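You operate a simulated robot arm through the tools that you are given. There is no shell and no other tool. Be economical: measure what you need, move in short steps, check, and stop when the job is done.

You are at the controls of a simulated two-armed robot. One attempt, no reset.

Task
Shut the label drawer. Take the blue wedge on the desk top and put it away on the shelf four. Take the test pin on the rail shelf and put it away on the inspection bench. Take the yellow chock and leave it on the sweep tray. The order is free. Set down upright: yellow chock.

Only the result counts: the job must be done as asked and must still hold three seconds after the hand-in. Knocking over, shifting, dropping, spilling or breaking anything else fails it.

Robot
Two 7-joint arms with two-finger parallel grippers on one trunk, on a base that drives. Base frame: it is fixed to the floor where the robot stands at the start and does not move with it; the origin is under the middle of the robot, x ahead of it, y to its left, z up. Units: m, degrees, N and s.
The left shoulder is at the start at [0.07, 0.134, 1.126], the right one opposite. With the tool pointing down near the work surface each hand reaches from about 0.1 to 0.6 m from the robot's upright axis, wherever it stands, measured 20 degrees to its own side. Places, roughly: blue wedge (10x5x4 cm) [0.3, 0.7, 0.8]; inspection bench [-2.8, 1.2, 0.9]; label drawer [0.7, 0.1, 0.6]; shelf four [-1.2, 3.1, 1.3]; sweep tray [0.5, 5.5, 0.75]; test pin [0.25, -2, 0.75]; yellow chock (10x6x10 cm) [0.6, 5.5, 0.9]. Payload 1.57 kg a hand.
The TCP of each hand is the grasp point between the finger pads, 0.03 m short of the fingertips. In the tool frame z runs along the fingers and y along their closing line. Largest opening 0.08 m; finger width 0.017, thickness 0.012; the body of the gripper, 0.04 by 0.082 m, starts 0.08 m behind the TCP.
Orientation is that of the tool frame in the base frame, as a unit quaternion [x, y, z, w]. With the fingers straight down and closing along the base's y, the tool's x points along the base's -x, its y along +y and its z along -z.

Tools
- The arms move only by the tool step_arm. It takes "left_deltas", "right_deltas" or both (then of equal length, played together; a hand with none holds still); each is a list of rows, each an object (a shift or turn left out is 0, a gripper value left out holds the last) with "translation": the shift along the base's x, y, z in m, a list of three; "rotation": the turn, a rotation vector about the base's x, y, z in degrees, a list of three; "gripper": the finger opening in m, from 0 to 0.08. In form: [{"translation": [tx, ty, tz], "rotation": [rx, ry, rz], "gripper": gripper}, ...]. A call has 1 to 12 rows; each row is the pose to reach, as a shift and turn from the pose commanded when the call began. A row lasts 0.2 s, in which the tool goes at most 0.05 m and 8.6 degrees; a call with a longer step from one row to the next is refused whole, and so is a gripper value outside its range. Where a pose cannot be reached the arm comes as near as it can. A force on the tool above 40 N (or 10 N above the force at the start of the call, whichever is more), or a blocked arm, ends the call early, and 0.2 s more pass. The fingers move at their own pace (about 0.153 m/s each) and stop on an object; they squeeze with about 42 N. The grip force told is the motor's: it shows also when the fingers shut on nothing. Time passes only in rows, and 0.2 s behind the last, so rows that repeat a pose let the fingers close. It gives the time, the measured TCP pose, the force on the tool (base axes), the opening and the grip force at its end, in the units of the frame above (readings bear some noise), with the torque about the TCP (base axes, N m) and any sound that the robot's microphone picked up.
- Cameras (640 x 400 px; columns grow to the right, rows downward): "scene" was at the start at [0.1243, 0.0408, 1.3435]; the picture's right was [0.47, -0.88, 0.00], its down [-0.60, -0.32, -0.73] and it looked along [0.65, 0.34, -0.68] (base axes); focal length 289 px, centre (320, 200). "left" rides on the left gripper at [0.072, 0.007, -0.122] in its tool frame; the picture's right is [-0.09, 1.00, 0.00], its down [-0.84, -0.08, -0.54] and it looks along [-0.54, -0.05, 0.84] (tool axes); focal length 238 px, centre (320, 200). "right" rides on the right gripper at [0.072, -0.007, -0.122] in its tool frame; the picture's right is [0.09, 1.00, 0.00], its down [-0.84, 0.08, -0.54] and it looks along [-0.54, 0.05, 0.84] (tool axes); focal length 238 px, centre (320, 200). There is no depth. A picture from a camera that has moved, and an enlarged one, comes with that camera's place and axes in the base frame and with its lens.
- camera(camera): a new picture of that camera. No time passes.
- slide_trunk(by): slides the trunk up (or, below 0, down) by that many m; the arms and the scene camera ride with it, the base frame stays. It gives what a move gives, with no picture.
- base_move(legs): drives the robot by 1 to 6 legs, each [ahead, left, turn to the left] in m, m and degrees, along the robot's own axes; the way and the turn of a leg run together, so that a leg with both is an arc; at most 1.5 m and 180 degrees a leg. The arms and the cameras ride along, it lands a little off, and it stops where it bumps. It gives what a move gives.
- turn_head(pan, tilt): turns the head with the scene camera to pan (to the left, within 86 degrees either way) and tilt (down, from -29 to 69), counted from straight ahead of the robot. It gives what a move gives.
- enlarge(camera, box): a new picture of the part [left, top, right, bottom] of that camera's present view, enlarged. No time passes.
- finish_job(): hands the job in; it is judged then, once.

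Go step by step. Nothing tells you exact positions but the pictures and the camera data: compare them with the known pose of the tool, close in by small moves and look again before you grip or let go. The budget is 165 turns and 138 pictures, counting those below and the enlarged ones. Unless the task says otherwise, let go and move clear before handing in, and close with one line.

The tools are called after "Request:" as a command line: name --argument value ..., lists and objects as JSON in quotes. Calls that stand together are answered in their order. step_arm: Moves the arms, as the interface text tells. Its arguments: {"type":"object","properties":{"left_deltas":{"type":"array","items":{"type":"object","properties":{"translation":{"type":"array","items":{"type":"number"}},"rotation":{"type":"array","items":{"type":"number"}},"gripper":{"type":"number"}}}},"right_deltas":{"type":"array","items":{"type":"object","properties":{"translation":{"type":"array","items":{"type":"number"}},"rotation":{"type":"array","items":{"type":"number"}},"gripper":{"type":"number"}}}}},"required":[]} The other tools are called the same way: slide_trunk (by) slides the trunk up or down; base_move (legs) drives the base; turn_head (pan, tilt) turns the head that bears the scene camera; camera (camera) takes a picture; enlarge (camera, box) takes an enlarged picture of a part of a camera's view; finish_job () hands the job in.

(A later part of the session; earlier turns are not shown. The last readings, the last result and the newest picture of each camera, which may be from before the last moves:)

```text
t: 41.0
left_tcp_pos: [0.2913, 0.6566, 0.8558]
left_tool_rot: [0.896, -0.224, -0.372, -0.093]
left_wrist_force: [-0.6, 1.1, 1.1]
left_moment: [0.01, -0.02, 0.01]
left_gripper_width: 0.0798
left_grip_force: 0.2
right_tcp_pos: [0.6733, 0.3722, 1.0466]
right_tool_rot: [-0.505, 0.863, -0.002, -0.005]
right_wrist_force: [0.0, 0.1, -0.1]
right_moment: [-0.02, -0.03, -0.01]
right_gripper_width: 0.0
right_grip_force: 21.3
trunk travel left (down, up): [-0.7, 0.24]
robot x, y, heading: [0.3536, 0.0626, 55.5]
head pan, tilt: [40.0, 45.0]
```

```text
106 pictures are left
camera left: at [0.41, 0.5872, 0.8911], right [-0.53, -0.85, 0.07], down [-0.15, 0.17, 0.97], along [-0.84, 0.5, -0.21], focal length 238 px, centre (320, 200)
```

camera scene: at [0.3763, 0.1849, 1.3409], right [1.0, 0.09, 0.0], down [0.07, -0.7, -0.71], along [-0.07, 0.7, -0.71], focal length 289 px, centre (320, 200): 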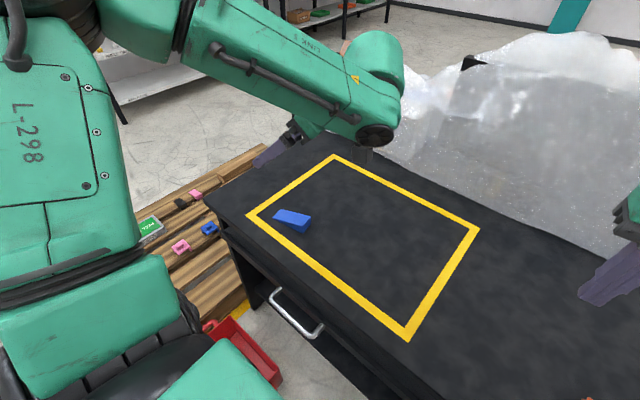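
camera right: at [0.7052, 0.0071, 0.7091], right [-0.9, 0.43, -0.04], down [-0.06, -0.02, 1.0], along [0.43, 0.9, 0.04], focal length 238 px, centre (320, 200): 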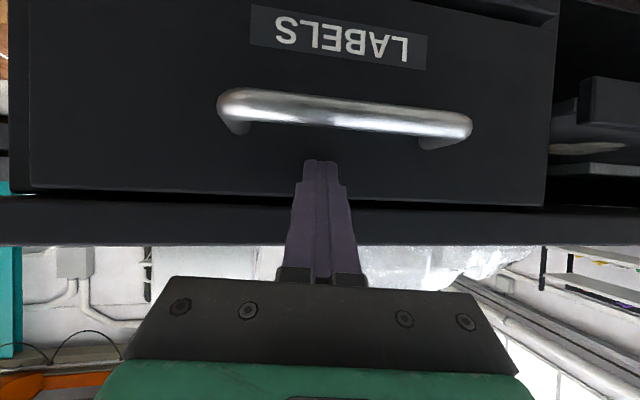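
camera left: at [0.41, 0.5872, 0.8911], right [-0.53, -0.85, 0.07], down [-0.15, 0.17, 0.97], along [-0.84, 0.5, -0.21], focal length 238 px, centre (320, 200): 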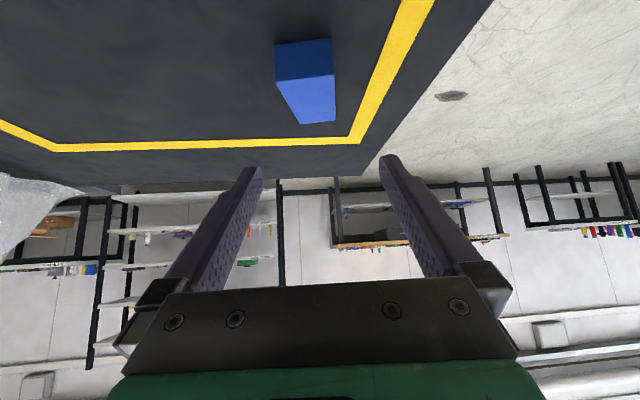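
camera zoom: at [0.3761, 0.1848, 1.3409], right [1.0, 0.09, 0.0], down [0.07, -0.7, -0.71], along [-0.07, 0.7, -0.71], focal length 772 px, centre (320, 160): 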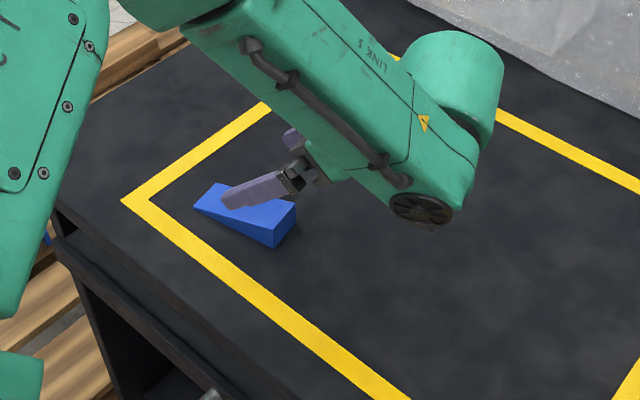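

The left view puts the desk at z≈0.759 and shifts the wedge by about 5 mm. I correct for that, descend and grip.

Request:
step_arm --left_deltas '[{"translation": [-0.002, 0.005, -0.02]}, {"translation": [-0.002, 0.005, -0.04]}, {"translation": [-0.002, 0.005, -0.055]}, {"translation": [-0.002, 0.005, -0.066]}]'

Request:
enlarge --camera "scene" --box '[240, 170, 360, 245]'

Request:
camera --camera "left"

```text
t: 42.0
left_tcp_pos: [0.2742, 0.6527, 0.8132]
left_tool_rot: [0.897, -0.224, -0.371, -0.092]
left_wrist_force: [0.0, 0.5, -0.3]
left_moment: [0.01, -0.01, -0.02]
left_gripper_width: 0.0802
left_grip_force: 0.0
left hand out of reach, approached as far as the arm can: row 2, 3, 4
right_tcp_pos: [0.675, 0.3722, 1.0466]
right_tool_rot: [-0.505, 0.863, -0.002, -0.005]
right_wrist_force: [-0.9, -1.7, 0.7]
right_moment: [0.01, 0.01, -0.02]
right_gripper_width: 0.0001
right_grip_force: 20.8
trunk travel left (down, up): [-0.7, 0.24]
robot x, y, heading: [0.3541, 0.0606, 55.1]
head pan, tilt: [40.0, 45.0]
```

```text
5.33 times, centred on (300, 208) of scene
camera zoom: at [0.3762, 0.1853, 1.3408], right [1.0, 0.09, 0.0], down [0.07, -0.7, -0.71], along [-0.07, 0.7, -0.71], focal length 1544 px, centre (427, 160)
```

zoom: 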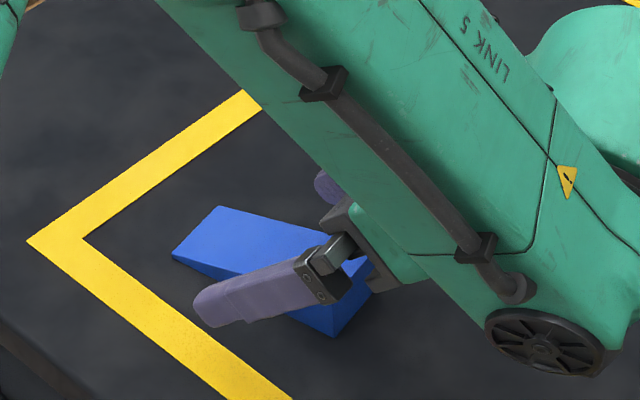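

```text
104 pictures are left
camera left: at [0.3911, 0.5824, 0.8492], right [-0.53, -0.85, 0.07], down [-0.15, 0.17, 0.97], along [-0.84, 0.5, -0.21], focal length 238 px, centre (320, 200)
```

left: 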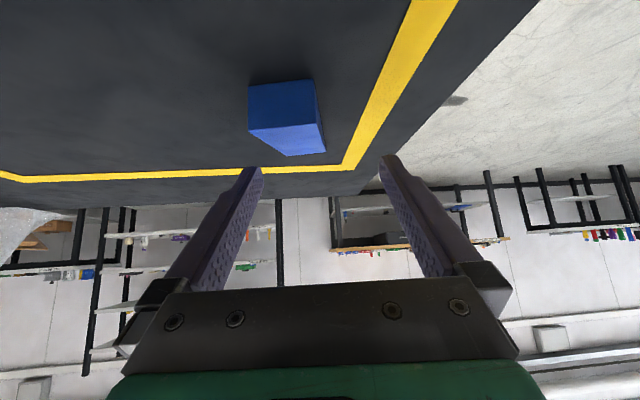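

The arm runs out of reach downward. I raise the hand, lower the trunk and come in again.

Request:
step_arm --left_deltas '[{"translation": [0, 0, 0.045]}, {"translation": [0.005, 0.003, 0.09]}, {"translation": [0.01, 0.006, 0.135]}, {"translation": [0.015, 0.009, 0.17]}]'

Request:
slide_trunk --by -0.13

```text
t: 43.0
left_tcp_pos: [0.283, 0.6615, 0.9859]
left_tool_rot: [0.896, -0.224, -0.371, -0.092]
left_wrist_force: [0.5, -0.4, -0.3]
left_moment: [0.01, 0.01, 0.02]
left_gripper_width: 0.0799
left_grip_force: 0.2
right_tcp_pos: [0.6738, 0.3706, 1.0465]
right_tool_rot: [-0.505, 0.863, -0.002, -0.005]
right_wrist_force: [-0.7, 0.6, -0.1]
right_moment: [0.03, 0.02, 0.01]
right_gripper_width: 0.0001
right_grip_force: 21.3
trunk travel left (down, up): [-0.7, 0.24]
robot x, y, heading: [0.3558, 0.059, 55.2]
head pan, tilt: [40.0, 45.0]
```

```text
t: 44.6
left_tcp_pos: [0.2852, 0.6622, 0.8555]
left_tool_rot: [0.896, -0.224, -0.371, -0.093]
left_wrist_force: [0.0, -0.6, 0.2]
left_moment: [-0.02, 0.03, -0.02]
left_gripper_width: 0.0802
left_grip_force: 0.0
right_tcp_pos: [0.6742, 0.3705, 0.9183]
right_tool_rot: [-0.505, 0.863, -0.001, -0.005]
right_wrist_force: [0.3, -0.8, 0.3]
right_moment: [-0.01, 0.0, -0.05]
right_gripper_width: 0.0
right_grip_force: 21.0
trunk travel left (down, up): [-0.57, 0.37]
robot x, y, heading: [0.3569, 0.057, 55.4]
head pan, tilt: [40.0, 45.0]
```

Request:
step_arm --left_deltas '[{"translation": [0.005, 0.0, -0.02]}, {"translation": [0.005, 0.0, -0.04]}, {"translation": [0.005, 0.0, -0.055]}, {"translation": [0.005, 0.0, -0.064]}]'

Request:
camera --camera "scene"

Request:
camera --camera "left"

```text
t: 45.6
left_tcp_pos: [0.291, 0.6633, 0.7895]
left_tool_rot: [0.896, -0.224, -0.372, -0.092]
left_wrist_force: [-0.6, -0.1, 0.1]
left_moment: [-0.01, 0.02, -0.03]
left_gripper_width: 0.0801
left_grip_force: 0.1
right_tcp_pos: [0.6743, 0.3712, 0.9168]
right_tool_rot: [-0.505, 0.863, -0.002, -0.006]
right_wrist_force: [-0.1, 0.5, -0.3]
right_moment: [-0.02, 0.01, -0.02]
right_gripper_width: 0.0001
right_grip_force: 21.2
trunk travel left (down, up): [-0.57, 0.37]
robot x, y, heading: [0.355, 0.0629, 55.2]
head pan, tilt: [40.0, 45.0]
```

```text
103 pictures are left
camera scene: at [0.3764, 0.185, 1.2108], right [1.0, 0.09, 0.0], down [0.07, -0.7, -0.71], along [-0.07, 0.7, -0.71], focal length 289 px, centre (320, 200)
```

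scene: 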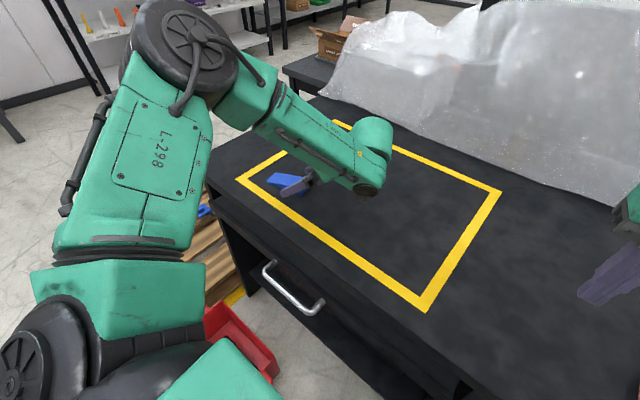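

```text
102 pictures are left
camera left: at [0.4085, 0.5932, 0.8249], right [-0.53, -0.85, 0.07], down [-0.15, 0.17, 0.97], along [-0.84, 0.5, -0.21], focal length 238 px, centre (320, 200)
```

left: 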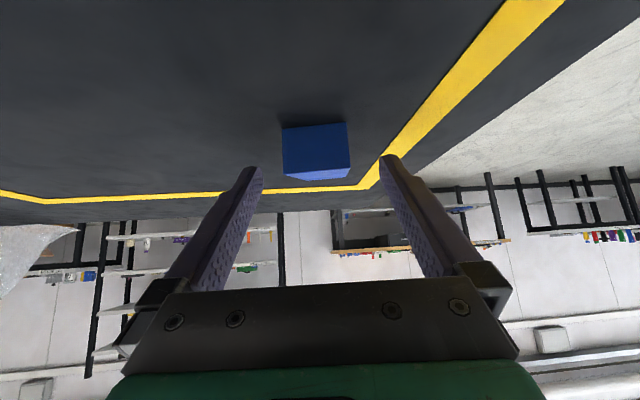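

Alignment is good. I lower by 4 mm and close.

Request:
step_arm --left_deltas '[{"translation": [0.001, 0.003, -0.004], "gripper": 0.06}, {"translation": [0.001, 0.003, -0.004], "gripper": 0.03}, {"translation": [0.001, 0.003, -0.004], "gripper": 0.03}, {"translation": [0.001, 0.003, -0.004], "gripper": 0.02}]'

Request:
camera --camera "left"

```text
t: 46.6
left_tcp_pos: [0.2921, 0.6665, 0.7878]
left_tool_rot: [0.896, -0.223, -0.372, -0.092]
left_wrist_force: [0.3, 1.3, 1.2]
left_moment: [-0.03, 0.04, 0.02]
left_gripper_width: 0.0387
left_grip_force: 42.0
right_tcp_pos: [0.6733, 0.3714, 0.9176]
right_tool_rot: [-0.505, 0.863, -0.002, -0.005]
right_wrist_force: [0.0, 0.8, -0.1]
right_moment: [-0.03, 0.01, 0.02]
right_gripper_width: 0.0002
right_grip_force: 21.5
trunk travel left (down, up): [-0.57, 0.37]
robot x, y, heading: [0.354, 0.0606, 55.2]
head pan, tilt: [40.0, 45.0]
```

```text
101 pictures are left
camera left: at [0.409, 0.5959, 0.822], right [-0.53, -0.85, 0.07], down [-0.15, 0.17, 0.97], along [-0.84, 0.5, -0.21], focal length 238 px, centre (320, 200)
```

left: 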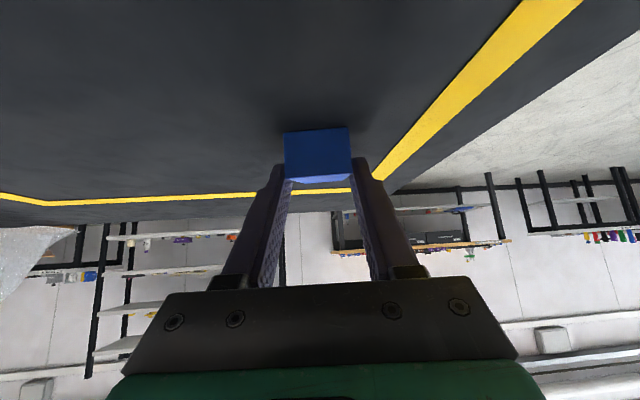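

It's gripped at 0.0387 m, so I lift it.

Request:
step_arm --left_deltas '[{"translation": [0, 0, 0.02]}, {"translation": [0, 0, 0.05]}, {"translation": [0, 0, 0.09]}, {"translation": [0, 0, 0.13]}, {"translation": [0, 0, 0.17]}]'

Request:
slide_trunk --by 0.37

Request:
camera --camera "left"

Request:
camera --camera "scene"

```text
t: 47.8
left_tcp_pos: [0.2898, 0.6671, 0.9595]
left_tool_rot: [0.896, -0.224, -0.372, -0.092]
left_wrist_force: [0.4, -0.6, -1.1]
left_moment: [-0.01, -0.01, -0.01]
left_gripper_width: 0.0386
left_grip_force: 42.0
right_tcp_pos: [0.6745, 0.3705, 0.9181]
right_tool_rot: [-0.505, 0.863, -0.002, -0.004]
right_wrist_force: [0.2, 0.2, 0.3]
right_moment: [0.03, 0.0, 0.01]
right_gripper_width: 0.0
right_grip_force: 21.2
trunk travel left (down, up): [-0.57, 0.37]
robot x, y, heading: [0.3549, 0.0608, 55.5]
head pan, tilt: [40.0, 45.0]
```

```text
t: 51.4
left_tcp_pos: [0.2897, 0.6664, 1.3281]
left_tool_rot: [0.896, -0.224, -0.372, -0.092]
left_wrist_force: [-0.2, -0.3, -0.3]
left_moment: [-0.03, -0.03, -0.01]
left_gripper_width: 0.0385
left_grip_force: 41.7
right_tcp_pos: [0.6746, 0.3721, 1.2862]
right_tool_rot: [-0.505, 0.863, -0.002, -0.004]
right_wrist_force: [-0.3, 0.5, 0.5]
right_moment: [0.01, 0.0, 0.01]
right_gripper_width: 0.0
right_grip_force: 21.6
trunk travel left (down, up): [-0.94, 0.0]
robot x, y, heading: [0.3564, 0.0605, 54.9]
head pan, tilt: [40.0, 45.0]
```

```text
100 pictures are left
camera left: at [0.4062, 0.5978, 1.3635], right [-0.53, -0.85, 0.07], down [-0.15, 0.17, 0.97], along [-0.84, 0.5, -0.21], focal length 238 px, centre (320, 200)
```

left: 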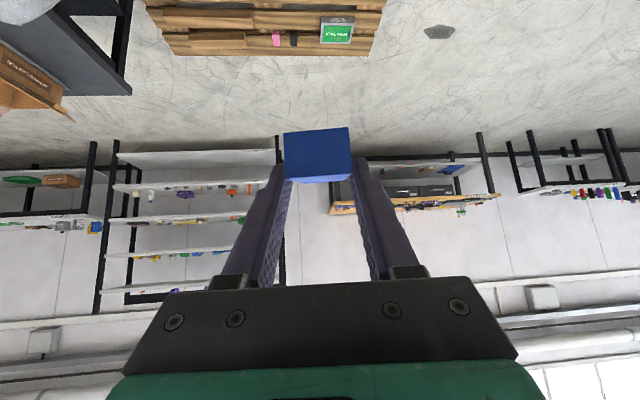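

```text
99 pictures are left
camera scene: at [0.3764, 0.1851, 1.5808], right [1.0, 0.09, 0.0], down [0.07, -0.7, -0.71], along [-0.07, 0.7, -0.71], focal length 289 px, centre (320, 200)
```

scene: 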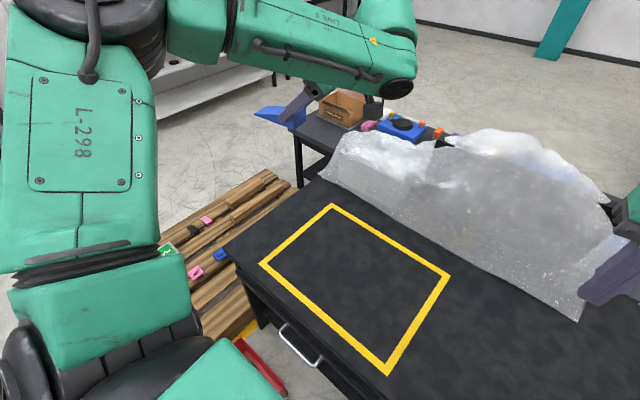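

The wedge is held and the desk is clear of it. I back away from the desk, then drive left past the toolbox and pallet toward the rack.

Request:
base_move --legs '[[-0.42, 0, 0], [0, 1.1, 0], [0, 1.1, 0]]'

Request:
turn_head --pan 0 --tilt 35

Request:
camera --camera "scene"

Request:
turn_head --pan 70 --tilt 20

Request:
camera --camera "scene"

```text
t: 64.5
left_tcp_pos: [-1.8722, 1.4808, 1.3286]
left_tool_rot: [0.903, -0.195, -0.374, -0.08]
left_wrist_force: [-0.5, -0.5, 0.8]
left_moment: [0.02, 0.03, 0.0]
left_gripper_width: 0.0386
left_grip_force: 41.8
right_tcp_pos: [-1.4685, 1.2089, 1.2871]
right_tool_rot: [-0.532, 0.847, -0.002, -0.006]
right_wrist_force: [0.4, 0.0, -0.3]
right_moment: [-0.02, 0.01, -0.01]
right_gripper_width: 0.0001
right_grip_force: 21.7
trunk travel left (down, up): [-0.94, 0.0]
robot x, y, heading: [-1.7682, 0.8759, 58.8]
head pan, tilt: [40.0, 45.0]
```

```text
t: 65.6
left_tcp_pos: [-1.8744, 1.4813, 1.3282]
left_tool_rot: [0.903, -0.194, -0.374, -0.08]
left_wrist_force: [-0.4, -0.3, 0.8]
left_moment: [-0.03, -0.03, 0.01]
left_gripper_width: 0.0386
left_grip_force: 41.7
right_tcp_pos: [-1.4693, 1.2095, 1.2868]
right_tool_rot: [-0.532, 0.847, -0.002, -0.005]
right_wrist_force: [-0.4, 0.6, -0.1]
right_moment: [0.01, -0.03, 0.02]
right_gripper_width: 0.0
right_grip_force: 21.6
trunk travel left (down, up): [-0.94, 0.0]
robot x, y, heading: [-1.7702, 0.8787, 59.0]
head pan, tilt: [0.0, 35.0]
```

```text
98 pictures are left
camera scene: at [-1.6972, 1.0003, 1.5956], right [0.86, -0.51, 0.0], down [-0.29, -0.49, -0.82], along [0.42, 0.7, -0.57], focal length 289 px, centre (320, 200)
```

scene: 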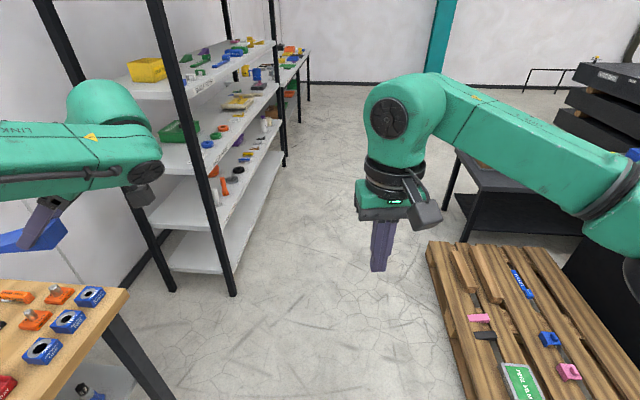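

```text
t: 67.0
left_tcp_pos: [-1.8727, 1.482, 1.3286]
left_tool_rot: [0.903, -0.195, -0.374, -0.08]
left_wrist_force: [0.3, 0.1, 0.0]
left_moment: [-0.04, -0.01, 0.0]
left_gripper_width: 0.0389
left_grip_force: 41.6
right_tcp_pos: [-1.4706, 1.2103, 1.2869]
right_tool_rot: [-0.533, 0.846, -0.002, -0.005]
right_wrist_force: [0.0, 0.0, -0.4]
right_moment: [-0.01, 0.0, 0.0]
right_gripper_width: 0.0001
right_grip_force: 21.5
trunk travel left (down, up): [-0.94, 0.0]
robot x, y, heading: [-1.7707, 0.8812, 58.9]
head pan, tilt: [70.0, 20.0]
```

```text
97 pictures are left
camera scene: at [-1.8009, 0.9972, 1.6195], right [0.78, 0.63, 0.0], down [0.22, -0.27, -0.94], along [-0.59, 0.73, -0.34], focal length 289 px, centre (320, 200)
```

scene: 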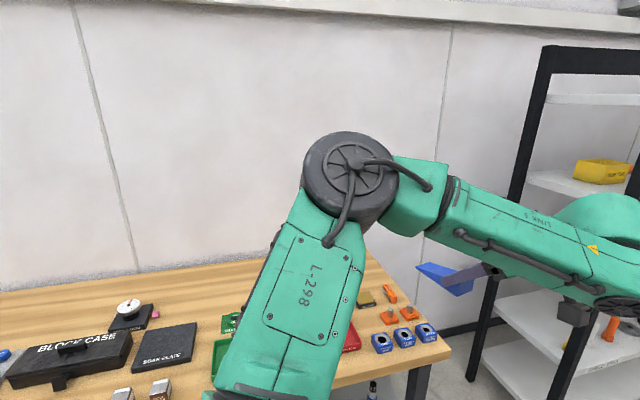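

Request:
turn_head --pan 8 --tilt 15

Request:
enlarge --camera "scene" --box '[80, 80, 400, 280]'

```text
t: 68.3
left_tcp_pos: [-1.874, 1.4811, 1.3281]
left_tool_rot: [0.903, -0.195, -0.374, -0.08]
left_wrist_force: [-0.2, 0.0, -0.5]
left_moment: [0.02, -0.03, 0.01]
left_gripper_width: 0.0386
left_grip_force: 41.4
right_tcp_pos: [-1.47, 1.2108, 1.2876]
right_tool_rot: [-0.532, 0.847, -0.001, -0.005]
right_wrist_force: [-0.2, -0.4, -0.5]
right_moment: [0.0, 0.0, 0.02]
right_gripper_width: 0.0
right_grip_force: 21.7
trunk travel left (down, up): [-0.94, 0.0]
robot x, y, heading: [-1.7674, 0.8793, 59.1]
head pan, tilt: [8.0, 15.0]
```

```text
2.00 times, centred on (240, 180) of scene
camera zoom: at [-1.7059, 1.0107, 1.6276], right [0.92, -0.39, 0.0], down [-0.1, -0.24, -0.97], along [0.38, 0.89, -0.26], focal length 579 px, centre (480, 240)
```

zoom: 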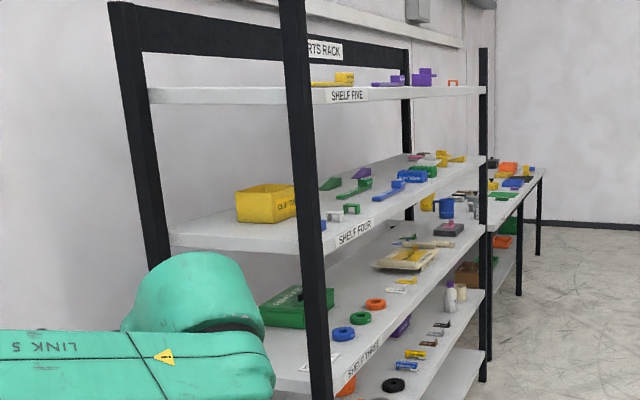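

I straighten the heading, drive along the lane beside the rack and turn to face it.

Request:
base_move --legs '[[0, 0, -4], [1.05, -0.1, 0], [1.05, -0.1, 0], [0, 0, 90]]'

Request:
turn_head --pan 0 --tilt 20

Request:
camera --camera "scene"

```text
t: 83.0
left_tcp_pos: [-1.0251, 2.3886, 1.3289]
left_tool_rot: [0.794, 0.472, -0.328, 0.196]
left_wrist_force: [0.1, -0.4, 0.4]
left_moment: [0.0, 0.0, 0.0]
left_gripper_width: 0.0386
left_grip_force: 41.8
right_tcp_pos: [-0.7257, 2.7722, 1.2868]
right_tool_rot: [0.967, -0.257, 0.005, 0.003]
right_wrist_force: [0.8, 0.4, -0.1]
right_moment: [0.01, -0.01, 0.01]
right_gripper_width: 0.0001
right_grip_force: 21.3
trunk travel left (down, up): [-0.94, 0.0]
robot x, y, heading: [-0.4165, 2.4499, 145.0]
head pan, tilt: [8.0, 15.0]
```

```text
t: 83.7
left_tcp_pos: [-1.025, 2.3887, 1.3299]
left_tool_rot: [0.794, 0.472, -0.329, 0.196]
left_wrist_force: [0.1, -0.5, 0.0]
left_moment: [0.03, -0.01, -0.02]
left_gripper_width: 0.0389
left_grip_force: 42.0
right_tcp_pos: [-0.7252, 2.7721, 1.2872]
right_tool_rot: [0.966, -0.257, 0.005, 0.002]
right_wrist_force: [-0.4, 0.3, 0.4]
right_moment: [0.01, 0.03, -0.01]
right_gripper_width: 0.0001
right_grip_force: 21.6
trunk travel left (down, up): [-0.94, 0.0]
robot x, y, heading: [-0.4209, 2.4489, 145.0]
head pan, tilt: [0.0, 20.0]
```

```text
95 pictures are left
camera scene: at [-0.5339, 2.5346, 1.6195], right [0.57, 0.82, 0.0], down [0.28, -0.2, -0.94], along [-0.77, 0.54, -0.34], focal length 289 px, centre (320, 200)
```

scene: 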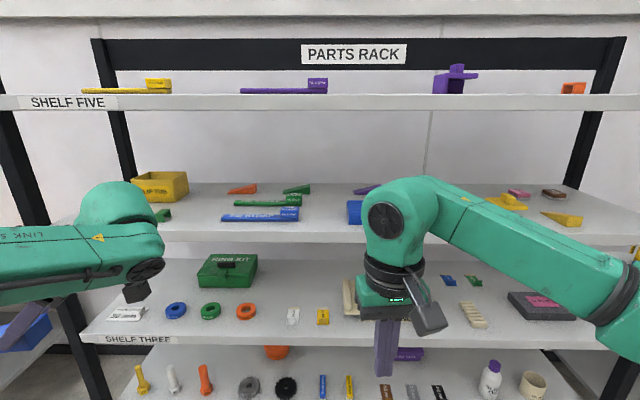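

I'm facing the rack, with shelf four's top at z≈1.26 and its front edge about 0.85 m ahead. I move the right arm aside to see the free spaces.

Request:
step_arm --right_deltas '[{"translation": [0.04, 0.02, 0]}, {"translation": [0.08, 0.04, 0]}, {"translation": [0.12, 0.07, 0]}, {"translation": [0.155, 0.1, 0]}, {"translation": [0.18, 0.14, 0]}, {"translation": [0.2, 0.18, 0]}]'

Request:
enlarge --camera "scene" --box '[120, 140, 620, 260]'

```text
t: 85.0
left_tcp_pos: [-1.0247, 2.3896, 1.3287]
left_tool_rot: [0.794, 0.473, -0.329, 0.197]
left_wrist_force: [-0.9, 0.4, -1.1]
left_moment: [-0.01, 0.03, 0.0]
left_gripper_width: 0.0387
left_grip_force: 41.5
right_tcp_pos: [-0.5224, 2.9538, 1.2872]
right_tool_rot: [0.967, -0.255, 0.005, 0.003]
right_wrist_force: [0.0, -0.5, -1.5]
right_moment: [-0.02, 0.01, -0.02]
right_gripper_width: 0.0
right_grip_force: 21.5
trunk travel left (down, up): [-0.94, 0.0]
robot x, y, heading: [-0.4153, 2.4504, 145.0]
head pan, tilt: [0.0, 20.0]
```

```text
1.28 times, centred on (370, 200) of scene
camera zoom: at [-0.5328, 2.536, 1.6195], right [0.57, 0.82, 0.0], down [0.28, -0.2, -0.94], along [-0.77, 0.54, -0.34], focal length 370 px, centre (256, 200)
```

zoom: 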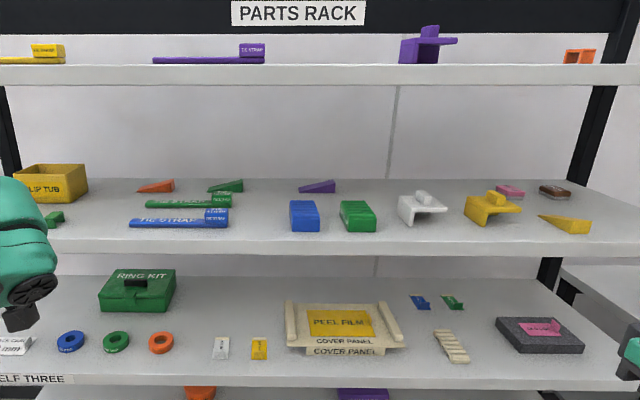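

There is a free gap between the blue strap and the blue box, straight ahead of the robot. I swing the left hand to point into the rack.

Request:
step_arm --left_deltas '[{"translation": [0.02, 0.022, 0.01], "rotation": [0, 0, -8.1]}, {"translation": [0.04, 0.044, 0.02], "rotation": [0, 0, -16.2]}, {"translation": [0.06, 0.066, 0.03], "rotation": [0, 0, -24.3]}, {"translation": [0.08, 0.088, 0.04], "rotation": [0, 0, -32.4]}, {"translation": [0.1, 0.11, 0.05], "rotation": [0, 0, -40.5]}, {"translation": [0.12, 0.132, 0.06], "rotation": [0, 0, -48.6]}, {"translation": [0.14, 0.154, 0.07], "rotation": [0, 0, -56.7]}, {"translation": [0.16, 0.176, 0.07], "rotation": [0, 0, -64.8]}, {"translation": [0.18, 0.198, 0.07], "rotation": [0, 0, -72.9]}, {"translation": [0.2, 0.22, 0.07], "rotation": [0, 0, -81]}, {"translation": [0.22, 0.242, 0.07], "rotation": [0, 0, -89.1]}, {"translation": [0.236, 0.261, 0.07], "rotation": [0, 0, -97]}]'

Request:
camera --camera "left"

Request:
camera --camera "scene"

```text
t: 87.7
left_tcp_pos: [-0.7887, 2.6497, 1.3977]
left_tool_rot: [0.88, -0.282, -0.365, -0.116]
left_wrist_force: [0.2, -0.1, -0.5]
left_moment: [0.0, 0.01, -0.02]
left_gripper_width: 0.0387
left_grip_force: 42.2
right_tcp_pos: [-0.5246, 2.9529, 1.2878]
right_tool_rot: [0.967, -0.256, 0.005, 0.002]
right_wrist_force: [-0.4, -0.1, 0.1]
right_moment: [0.02, -0.02, 0.0]
right_gripper_width: 0.0001
right_grip_force: 21.1
trunk travel left (down, up): [-0.94, 0.0]
robot x, y, heading: [-0.4157, 2.4505, 144.9]
head pan, tilt: [0.0, 20.0]
```

```text
93 pictures are left
camera left: at [-0.6811, 2.5638, 1.4328], right [-0.63, -0.77, 0.07], down [-0.12, 0.19, 0.97], along [-0.77, 0.61, -0.21], focal length 238 px, centre (320, 200)
```

left: 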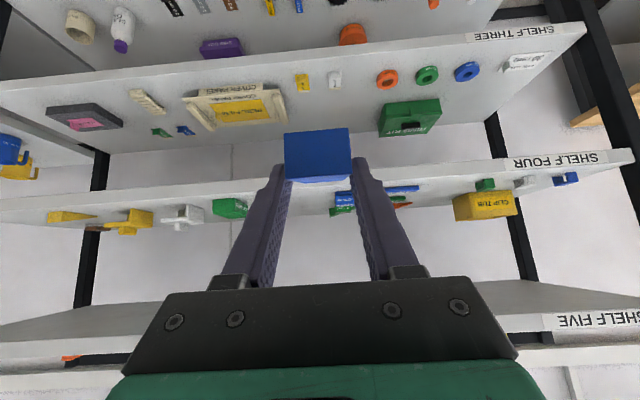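

```text
92 pictures are left
camera scene: at [-0.5336, 2.535, 1.6195], right [0.57, 0.82, 0.0], down [0.28, -0.2, -0.94], along [-0.77, 0.54, -0.34], focal length 289 px, centre (320, 200)
```

scene: 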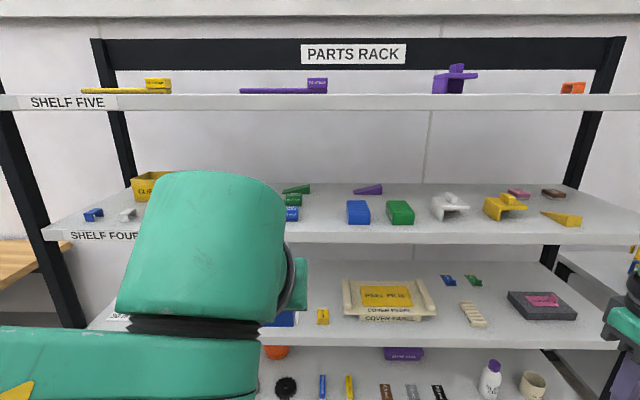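

The gap is centred about 6 cm to the right of the hand. I pull the right arm back and drive ahead and slightly right.

Request:
step_arm --right_deltas '[{"translation": [0.04, -0.028, 0]}, {"translation": [0.08, -0.056, 0]}]'

Request:
base_move --legs '[[0.36, -0.06, 0]]'

Request:
camera --camera "left"

Request:
camera --camera "scene"

```text
t: 88.2
left_tcp_pos: [-0.784, 2.6443, 1.3987]
left_tool_rot: [0.879, -0.281, -0.366, -0.117]
left_wrist_force: [-0.5, 0.4, -0.9]
left_moment: [-0.02, -0.02, 0.01]
left_gripper_width: 0.0387
left_grip_force: 41.9
right_tcp_pos: [-0.4442, 2.8944, 1.2894]
right_tool_rot: [0.967, -0.256, 0.003, 0.002]
right_wrist_force: [-0.2, -0.1, 0.2]
right_moment: [0.03, 0.06, 0.01]
right_gripper_width: 0.0
right_grip_force: 21.6
trunk travel left (down, up): [-0.94, 0.0]
robot x, y, heading: [-0.4168, 2.4524, 145.2]
head pan, tilt: [0.0, 20.0]
```

```text
t: 90.6
left_tcp_pos: [-1.0469, 2.8939, 1.3986]
left_tool_rot: [0.881, -0.277, -0.366, -0.115]
left_wrist_force: [-0.1, -0.5, 0.1]
left_moment: [-0.01, -0.03, -0.02]
left_gripper_width: 0.0386
left_grip_force: 42.2
right_tcp_pos: [-0.7085, 3.146, 1.2869]
right_tool_rot: [0.968, -0.252, 0.004, 0.002]
right_wrist_force: [0.0, -0.4, 0.2]
right_moment: [0.01, 0.03, -0.02]
right_gripper_width: 0.0
right_grip_force: 21.4
trunk travel left (down, up): [-0.94, 0.0]
robot x, y, heading: [-0.676, 2.7045, 145.6]
head pan, tilt: [0.0, 20.0]
```

```text
91 pictures are left
camera left: at [-0.9384, 2.81, 1.4335], right [-0.62, -0.78, 0.07], down [-0.12, 0.18, 0.98], along [-0.77, 0.6, -0.21], focal length 238 px, centre (320, 200)
```

left: 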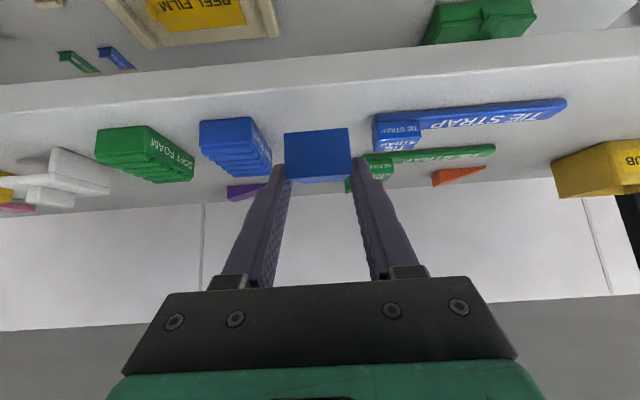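

```text
90 pictures are left
camera scene: at [-0.7901, 2.782, 1.6199], right [0.57, 0.82, 0.0], down [0.28, -0.19, -0.94], along [-0.77, 0.53, -0.34], focal length 289 px, centre (320, 200)
```

scene: 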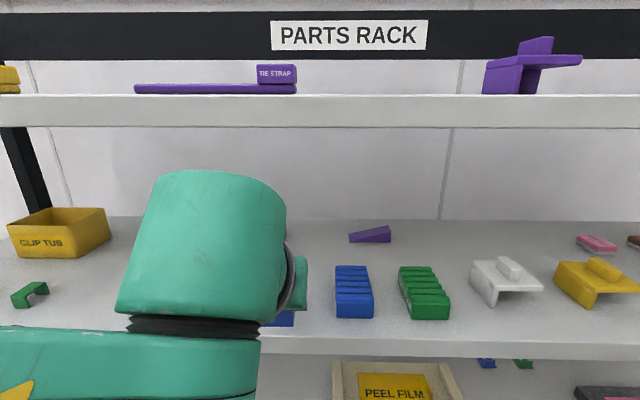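

The view is well aligned with the gap and shelf four's top is at z≈1.262. I move the wedge in above the shelf.

Request:
step_arm --left_deltas '[{"translation": [-0.037, 0.026, 0]}, {"translation": [-0.074, 0.052, 0]}, {"translation": [-0.11, 0.077, 0]}, {"translation": [-0.143, 0.1, 0]}, {"translation": [-0.143, 0.1, -0.03]}, {"translation": [-0.143, 0.1, -0.06]}]'

Request:
camera --camera "left"

Request:
camera --camera "scene"

```text
t: 92.0
left_tcp_pos: [-1.1901, 2.9755, 1.3691]
left_tool_rot: [0.881, -0.278, -0.365, -0.115]
left_wrist_force: [-0.9, 0.3, 0.5]
left_moment: [0.0, -0.03, -0.01]
left_gripper_width: 0.0388
left_grip_force: 41.9
left hand out of reach, approached as far as the arm can: row 3, 4, 5, 6
right_tcp_pos: [-0.7117, 3.1487, 1.2872]
right_tool_rot: [0.968, -0.252, 0.006, 0.003]
right_wrist_force: [0.3, 0.2, -0.9]
right_moment: [-0.04, 0.01, -0.04]
right_gripper_width: 0.0
right_grip_force: 21.2
trunk travel left (down, up): [-0.94, 0.0]
robot x, y, heading: [-0.673, 2.6981, 145.6]
head pan, tilt: [0.0, 20.0]
```

```text
89 pictures are left
camera left: at [-1.0818, 2.8923, 1.4051], right [-0.62, -0.78, 0.07], down [-0.13, 0.18, 0.97], along [-0.77, 0.6, -0.21], focal length 238 px, centre (320, 200)
```

left: 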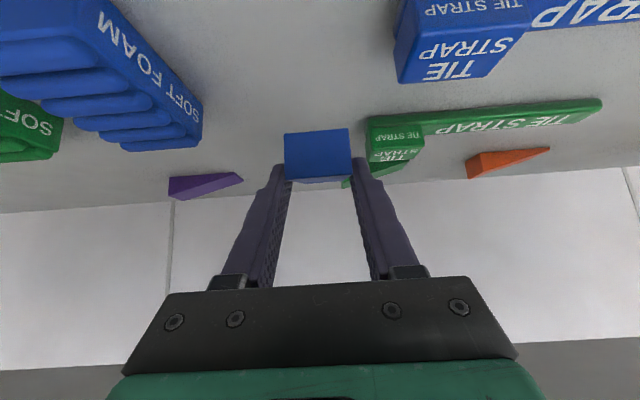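

```text
88 pictures are left
camera scene: at [-0.7944, 2.7856, 1.6193], right [0.57, 0.82, 0.0], down [0.28, -0.19, -0.94], along [-0.77, 0.53, -0.34], focal length 289 px, centre (320, 200)
```

scene: 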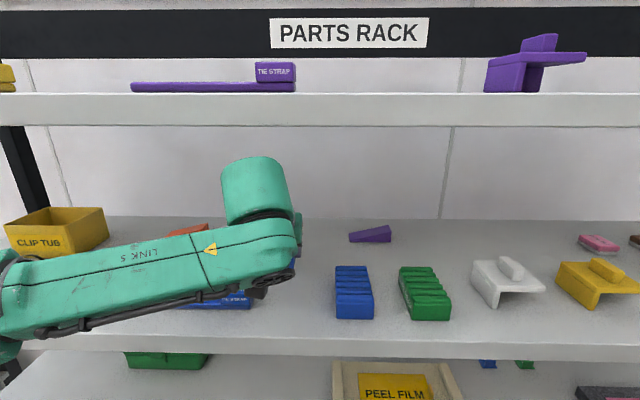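

The hand is slightly left of the gap's centre and at its reach limit, so I nudge the base ahead and to the right.

Request:
base_move --legs '[[0.03, -0.03, 0]]'

Request:
camera --camera "left"

```text
t: 92.9
left_tcp_pos: [-1.1939, 3.0055, 1.3733]
left_tool_rot: [0.88, -0.277, -0.367, -0.119]
left_wrist_force: [0.3, -0.8, -0.2]
left_moment: [0.03, 0.0, -0.03]
left_gripper_width: 0.0388
left_grip_force: 42.1
right_tcp_pos: [-0.7156, 3.1785, 1.29]
right_tool_rot: [0.968, -0.253, 0.003, -0.002]
right_wrist_force: [0.4, -1.1, -0.3]
right_moment: [0.05, 0.01, 0.0]
right_gripper_width: 0.0002
right_grip_force: 21.1
trunk travel left (down, up): [-0.94, 0.0]
robot x, y, heading: [-0.6823, 2.7444, 145.6]
head pan, tilt: [0.0, 20.0]
```

```text
87 pictures are left
camera left: at [-1.0854, 2.9212, 1.4083], right [-0.62, -0.78, 0.06], down [-0.12, 0.17, 0.98], along [-0.77, 0.6, -0.21], focal length 238 px, centre (320, 200)
```

left: 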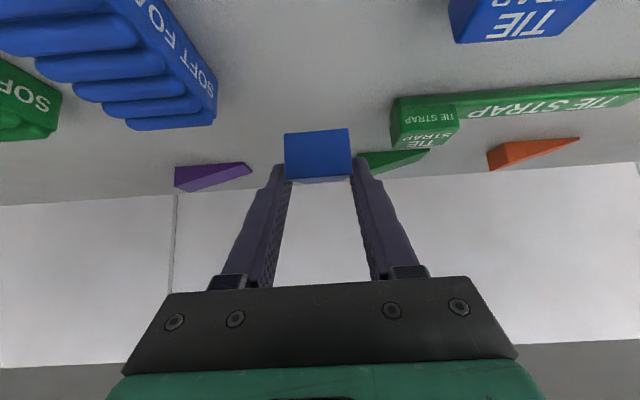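

Now it's centred in the gap. I lower with the trunk.

Request:
slide_trunk --by -0.06

Request:
camera --camera "left"

Request:
camera --camera "scene"

```text
t: 93.9
left_tcp_pos: [-1.1943, 3.0127, 1.3159]
left_tool_rot: [0.88, -0.275, -0.369, -0.117]
left_wrist_force: [-4.1, -0.6, 20.1]
left_moment: [-0.18, 0.12, 0.05]
left_gripper_width: 0.0386
left_grip_force: 41.5
right_tcp_pos: [-0.716, 3.1866, 1.2282]
right_tool_rot: [0.968, -0.251, 0.003, 0.001]
right_wrist_force: [0.2, 0.1, -0.3]
right_moment: [-0.02, 0.0, -0.01]
right_gripper_width: 0.0
right_grip_force: 22.1
trunk travel left (down, up): [-0.88, 0.06]
robot x, y, heading: [-0.6866, 2.7402, 145.3]
head pan, tilt: [0.0, 20.0]
```

```text
86 pictures are left
camera left: at [-1.0864, 2.9289, 1.3497], right [-0.62, -0.78, 0.06], down [-0.12, 0.17, 0.98], along [-0.77, 0.6, -0.2], focal length 238 px, centre (320, 200)
```

left: 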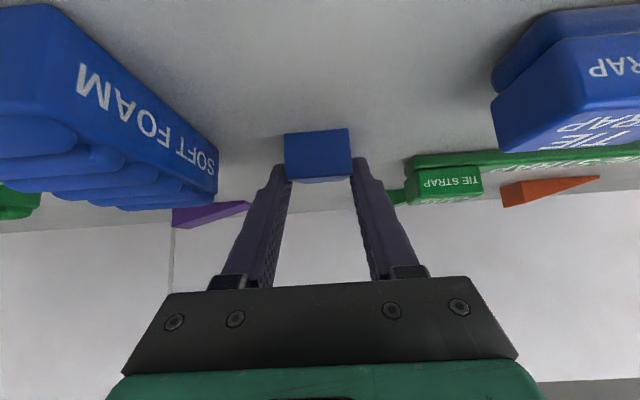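

```text
85 pictures are left
camera scene: at [-0.7981, 2.8221, 1.5603], right [0.57, 0.82, 0.0], down [0.28, -0.19, -0.94], along [-0.78, 0.53, -0.34], focal length 289 px, centre (320, 200)
```

scene: 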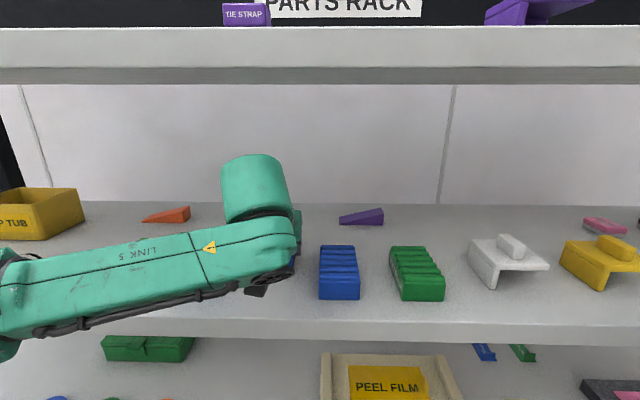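

I feel 20 N of upward contact directly under the TCP, so the wedge is resting on the shelf (z≈1.285). I open partly and check.

Request:
step_arm --left_deltas '[{"translation": [0, 0, 0.002], "gripper": 0.045}, {"translation": [0, 0, 0.002], "gripper": 0.06}, {"translation": [0, 0, 0.002], "gripper": 0.06}]'

Request:
camera --camera "left"

```text
t: 94.7
left_tcp_pos: [-1.1968, 3.0158, 1.3127]
left_tool_rot: [0.881, -0.278, -0.365, -0.115]
left_wrist_force: [-0.4, 0.1, 0.6]
left_moment: [-0.01, 0.02, 0.03]
left_gripper_width: 0.0602
left_grip_force: 0.1
right_tcp_pos: [-0.7173, 3.1887, 1.2269]
right_tool_rot: [0.968, -0.252, 0.004, 0.002]
right_wrist_force: [0.2, -0.2, -0.2]
right_moment: [-0.03, 0.01, -0.01]
right_gripper_width: 0.0
right_grip_force: 21.6
trunk travel left (down, up): [-0.88, 0.06]
robot x, y, heading: [-0.6823, 2.7444, 145.4]
head pan, tilt: [0.0, 20.0]
```

```text
84 pictures are left
camera left: at [-1.0872, 2.9316, 1.3473], right [-0.62, -0.78, 0.06], down [-0.13, 0.18, 0.98], along [-0.77, 0.6, -0.21], focal length 238 px, centre (320, 200)
```

left: 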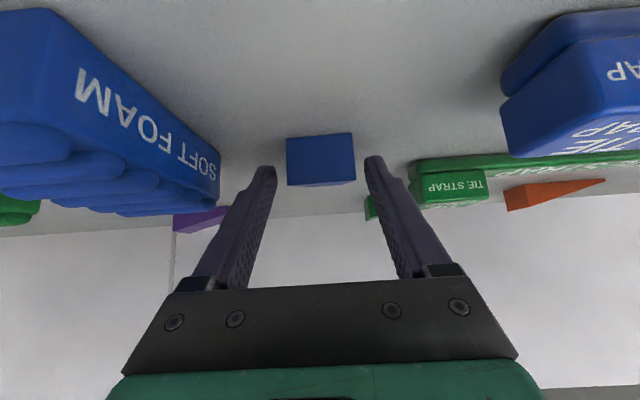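

The wedge sits free on the shelf. I retreat along the tool axis.

Request:
step_arm --left_deltas '[{"translation": [0.023, -0.016, 0.028]}, {"translation": [0.046, -0.032, 0.056]}, {"translation": [0.08, -0.056, 0.07]}, {"translation": [0.12, -0.084, 0.08]}, {"translation": [0.16, -0.112, 0.09]}]'

Request:
base_move --legs '[[-0.36, 0, 0]]'

Request:
camera --camera "scene"

Request:
camera --camera "left"

```text
t: 95.9
left_tcp_pos: [-1.0316, 2.9033, 1.4018]
left_tool_rot: [0.881, -0.277, -0.366, -0.115]
left_wrist_force: [0.6, 0.2, 0.0]
left_moment: [-0.01, 0.02, 0.01]
left_gripper_width: 0.0599
left_grip_force: 0.0
right_tcp_pos: [-0.7154, 3.1865, 1.2272]
right_tool_rot: [0.968, -0.252, 0.003, 0.002]
right_wrist_force: [1.2, -0.1, -0.9]
right_moment: [0.02, 0.03, 0.03]
right_gripper_width: 0.0
right_grip_force: 21.5
trunk travel left (down, up): [-0.88, 0.06]
robot x, y, heading: [-0.6858, 2.7401, 145.5]
head pan, tilt: [0.0, 20.0]
```

```text
t: 98.2
left_tcp_pos: [-0.7346, 2.6983, 1.3993]
left_tool_rot: [0.882, -0.277, -0.364, -0.115]
left_wrist_force: [-0.8, 0.8, 0.5]
left_moment: [-0.01, -0.04, 0.01]
left_gripper_width: 0.0602
left_grip_force: 0.1
right_tcp_pos: [-0.4174, 2.9822, 1.2255]
right_tool_rot: [0.968, -0.251, 0.005, 0.002]
right_wrist_force: [-0.1, 0.4, 0.1]
right_moment: [0.0, -0.03, -0.02]
right_gripper_width: 0.0
right_grip_force: 21.2
trunk travel left (down, up): [-0.88, 0.06]
robot x, y, heading: [-0.3775, 2.535, 145.3]
head pan, tilt: [0.0, 20.0]
```

```text
83 pictures are left
camera scene: at [-0.4989, 2.6184, 1.5592], right [0.56, 0.83, 0.0], down [0.28, -0.19, -0.94], along [-0.78, 0.53, -0.34], focal length 289 px, centre (320, 200)
```

scene: 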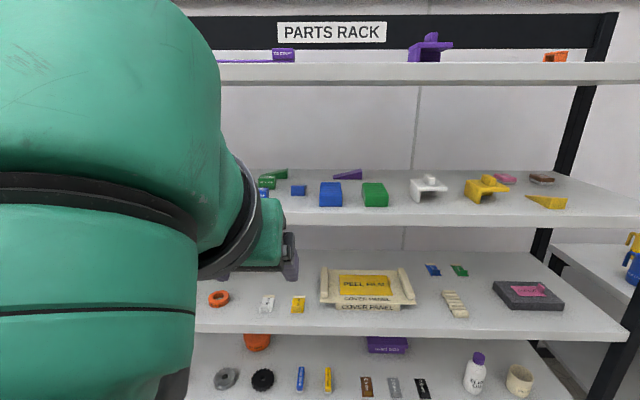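

```text
82 pictures are left
camera left: at [-0.6259, 2.6145, 1.4352], right [-0.62, -0.78, 0.06], down [-0.13, 0.18, 0.97], along [-0.77, 0.6, -0.21], focal length 238 px, centre (320, 200)
```

left: 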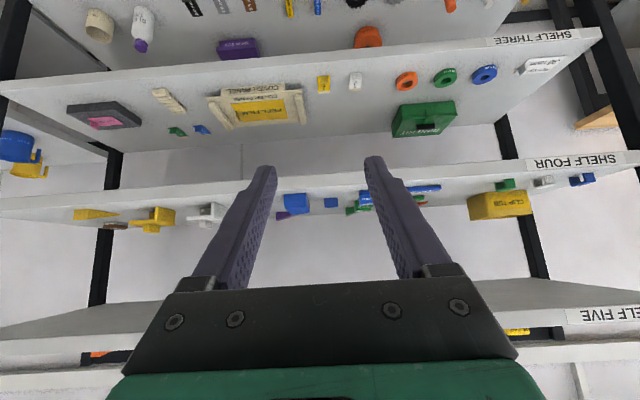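

The wedge is placed. Now I look toward the sweep tray and chock near (0.5,5.5).

Request:
turn_head --pan -72 --tilt 12

Request:
camera --camera "scene"

```text
t: 99.7
left_tcp_pos: [-0.7307, 2.6959, 1.4013]
left_tool_rot: [0.882, -0.276, -0.365, -0.114]
left_wrist_force: [0.1, -0.5, -1.3]
left_moment: [0.02, -0.03, 0.0]
left_gripper_width: 0.06
left_grip_force: 0.0
right_tcp_pos: [-0.4148, 2.9801, 1.2279]
right_tool_rot: [0.968, -0.251, 0.005, 0.003]
right_wrist_force: [-0.5, 0.1, -0.3]
right_moment: [-0.02, 0.01, 0.02]
right_gripper_width: 0.0002
right_grip_force: 21.4
trunk travel left (down, up): [-0.88, 0.06]
robot x, y, heading: [-0.378, 2.5326, 145.6]
head pan, tilt: [-72.0, 12.0]
```

```text
81 pictures are left
camera scene: at [-0.393, 2.6533, 1.5726], right [0.96, -0.28, 0.0], down [-0.06, -0.2, -0.98], along [0.27, 0.94, -0.21], focal length 289 px, centre (320, 200)
```

scene: 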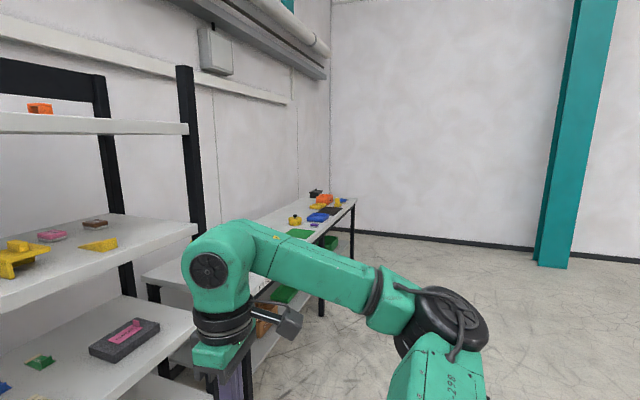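

Request:
enlarge --camera "scene" --box '[240, 170, 380, 260]'

```text
4.44 times, centred on (310, 215) of scene
camera zoom: at [-0.393, 2.6533, 1.5726], right [0.96, -0.28, 0.0], down [-0.06, -0.2, -0.98], along [0.27, 0.94, -0.21], focal length 1286 px, centre (364, 133)
```

zoom: 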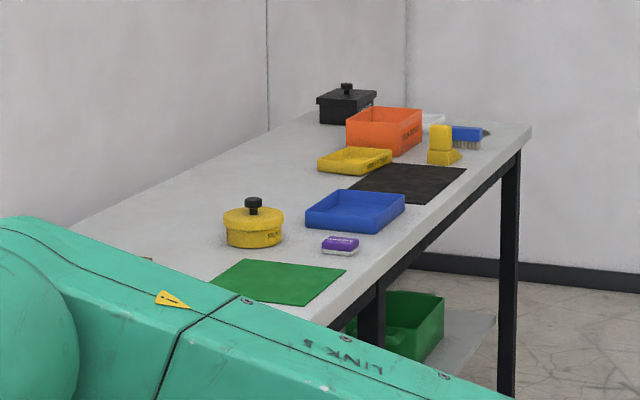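

The chock stands on the far end of the kit bench near (0.61,5.48), beside the trays. I drive sideways along the lane to it.

Request:
base_move --legs '[[0, -1.0, 0], [0, -1.0, 0]]'

Request:
turn_head --pan -35 --tilt 30

Request:
camera --camera "scene"

```text
t: 109.6
left_tcp_pos: [0.359, 4.3538, 1.4021]
left_tool_rot: [0.883, -0.273, -0.365, -0.114]
left_wrist_force: [0.0, 0.0, 0.5]
left_moment: [-0.02, 0.03, -0.02]
left_gripper_width: 0.0602
left_grip_force: 0.0
right_tcp_pos: [0.6753, 4.6393, 1.2276]
right_tool_rot: [0.969, -0.248, 0.006, 0.003]
right_wrist_force: [-0.4, 0.3, 0.3]
right_moment: [0.04, 0.03, 0.0]
right_gripper_width: 0.0
right_grip_force: 20.7
trunk travel left (down, up): [-0.88, 0.06]
robot x, y, heading: [0.7175, 4.1922, 145.9]
head pan, tilt: [-72.0, 12.0]
```

```text
t: 110.6
left_tcp_pos: [0.3596, 4.3536, 1.399]
left_tool_rot: [0.883, -0.272, -0.365, -0.113]
left_wrist_force: [0.3, 1.2, -0.6]
left_moment: [0.02, 0.03, 0.0]
left_gripper_width: 0.06
left_grip_force: 0.1
right_tcp_pos: [0.6759, 4.6401, 1.2264]
right_tool_rot: [0.969, -0.248, 0.005, 0.002]
right_wrist_force: [-0.3, -0.4, 0.2]
right_moment: [-0.01, 0.01, -0.01]
right_gripper_width: 0.0001
right_grip_force: 21.2
trunk travel left (down, up): [-0.88, 0.06]
robot x, y, heading: [0.715, 4.1883, 146.1]
head pan, tilt: [-35.0, 30.0]
```

```text
79 pictures are left
camera scene: at [0.6439, 4.3094, 1.5451], right [0.94, 0.33, 0.0], down [0.16, -0.46, -0.87], along [-0.29, 0.83, -0.48], focal length 289 px, centre (320, 200)
```

scene: 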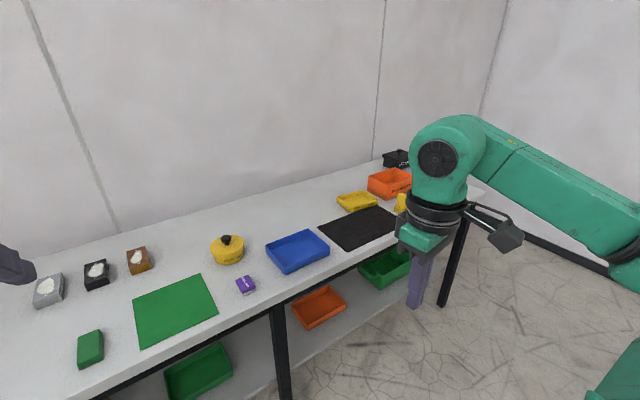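

Request:
base_move --legs '[[0, -0.8, -1]]'

Request:
step_arm --right_deltas '[{"translation": [0.03, 0.03, 0]}, {"translation": [0.06, 0.06, 0]}, {"translation": [0.09, 0.08, 0]}, {"translation": [0.12, 0.1, 0]}]'

Request:
turn_head --pan 0 --tilt 40

Request:
camera --camera "scene"

```text
t: 114.8
left_tcp_pos: [0.7953, 4.9983, 1.4]
left_tool_rot: [0.884, -0.273, -0.364, -0.113]
left_wrist_force: [-0.1, 0.7, 0.6]
left_moment: [0.0, -0.01, 0.0]
left_gripper_width: 0.0598
left_grip_force: 0.0
right_tcp_pos: [1.1131, 5.2836, 1.2272]
right_tool_rot: [0.969, -0.249, 0.005, 0.002]
right_wrist_force: [-0.2, 0.5, -0.4]
right_moment: [0.03, 0.01, 0.02]
right_gripper_width: 0.0001
right_grip_force: 21.5
trunk travel left (down, up): [-0.88, 0.06]
robot x, y, heading: [1.1484, 4.8371, 146.0]
head pan, tilt: [-35.0, 30.0]
```

```text
t: 115.8
left_tcp_pos: [0.7953, 4.9988, 1.3984]
left_tool_rot: [0.883, -0.274, -0.364, -0.113]
left_wrist_force: [0.0, -0.4, -0.1]
left_moment: [-0.02, -0.07, -0.01]
left_gripper_width: 0.06
left_grip_force: 0.0
right_tcp_pos: [1.1208, 5.2908, 1.2265]
right_tool_rot: [0.969, -0.249, 0.005, 0.002]
right_wrist_force: [0.8, -0.1, 0.9]
right_moment: [-0.02, -0.02, 0.02]
right_gripper_width: 0.0
right_grip_force: 20.9
right hand out of reach, approached as far as the arm can: row 1, 2, 3, 4
trunk travel left (down, up): [-0.88, 0.06]
robot x, y, heading: [1.1495, 4.8416, 145.4]
head pan, tilt: [-35.0, 30.0]
```

```text
t: 116.8
left_tcp_pos: [0.7924, 4.9969, 1.3975]
left_tool_rot: [0.885, -0.271, -0.361, -0.11]
left_wrist_force: [0.0, 0.8, -0.5]
left_moment: [-0.01, -0.02, 0.02]
left_gripper_width: 0.06
left_grip_force: 0.1
right_tcp_pos: [1.1206, 5.2907, 1.2258]
right_tool_rot: [0.969, -0.249, 0.005, 0.003]
right_wrist_force: [0.0, -0.8, 0.5]
right_moment: [0.02, -0.02, 0.0]
right_gripper_width: 0.0
right_grip_force: 21.6
trunk travel left (down, up): [-0.88, 0.06]
robot x, y, heading: [1.1482, 4.8393, 145.8]
head pan, tilt: [0.0, 40.0]
```

```text
78 pictures are left
camera scene: at [1.078, 4.9494, 1.5346], right [0.93, 0.37, 0.0], down [0.21, -0.54, -0.81], along [-0.3, 0.76, -0.58], focal length 289 px, centre (320, 200)
```

scene: 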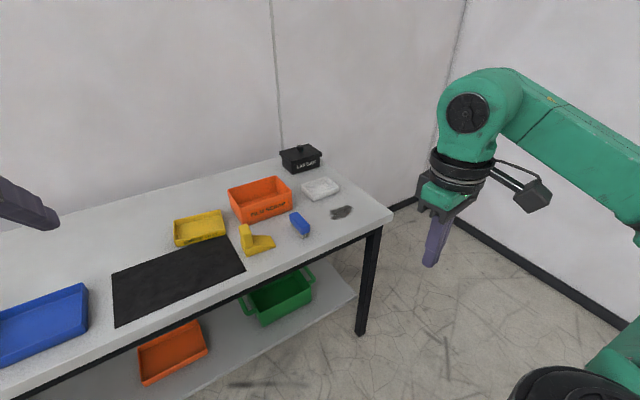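

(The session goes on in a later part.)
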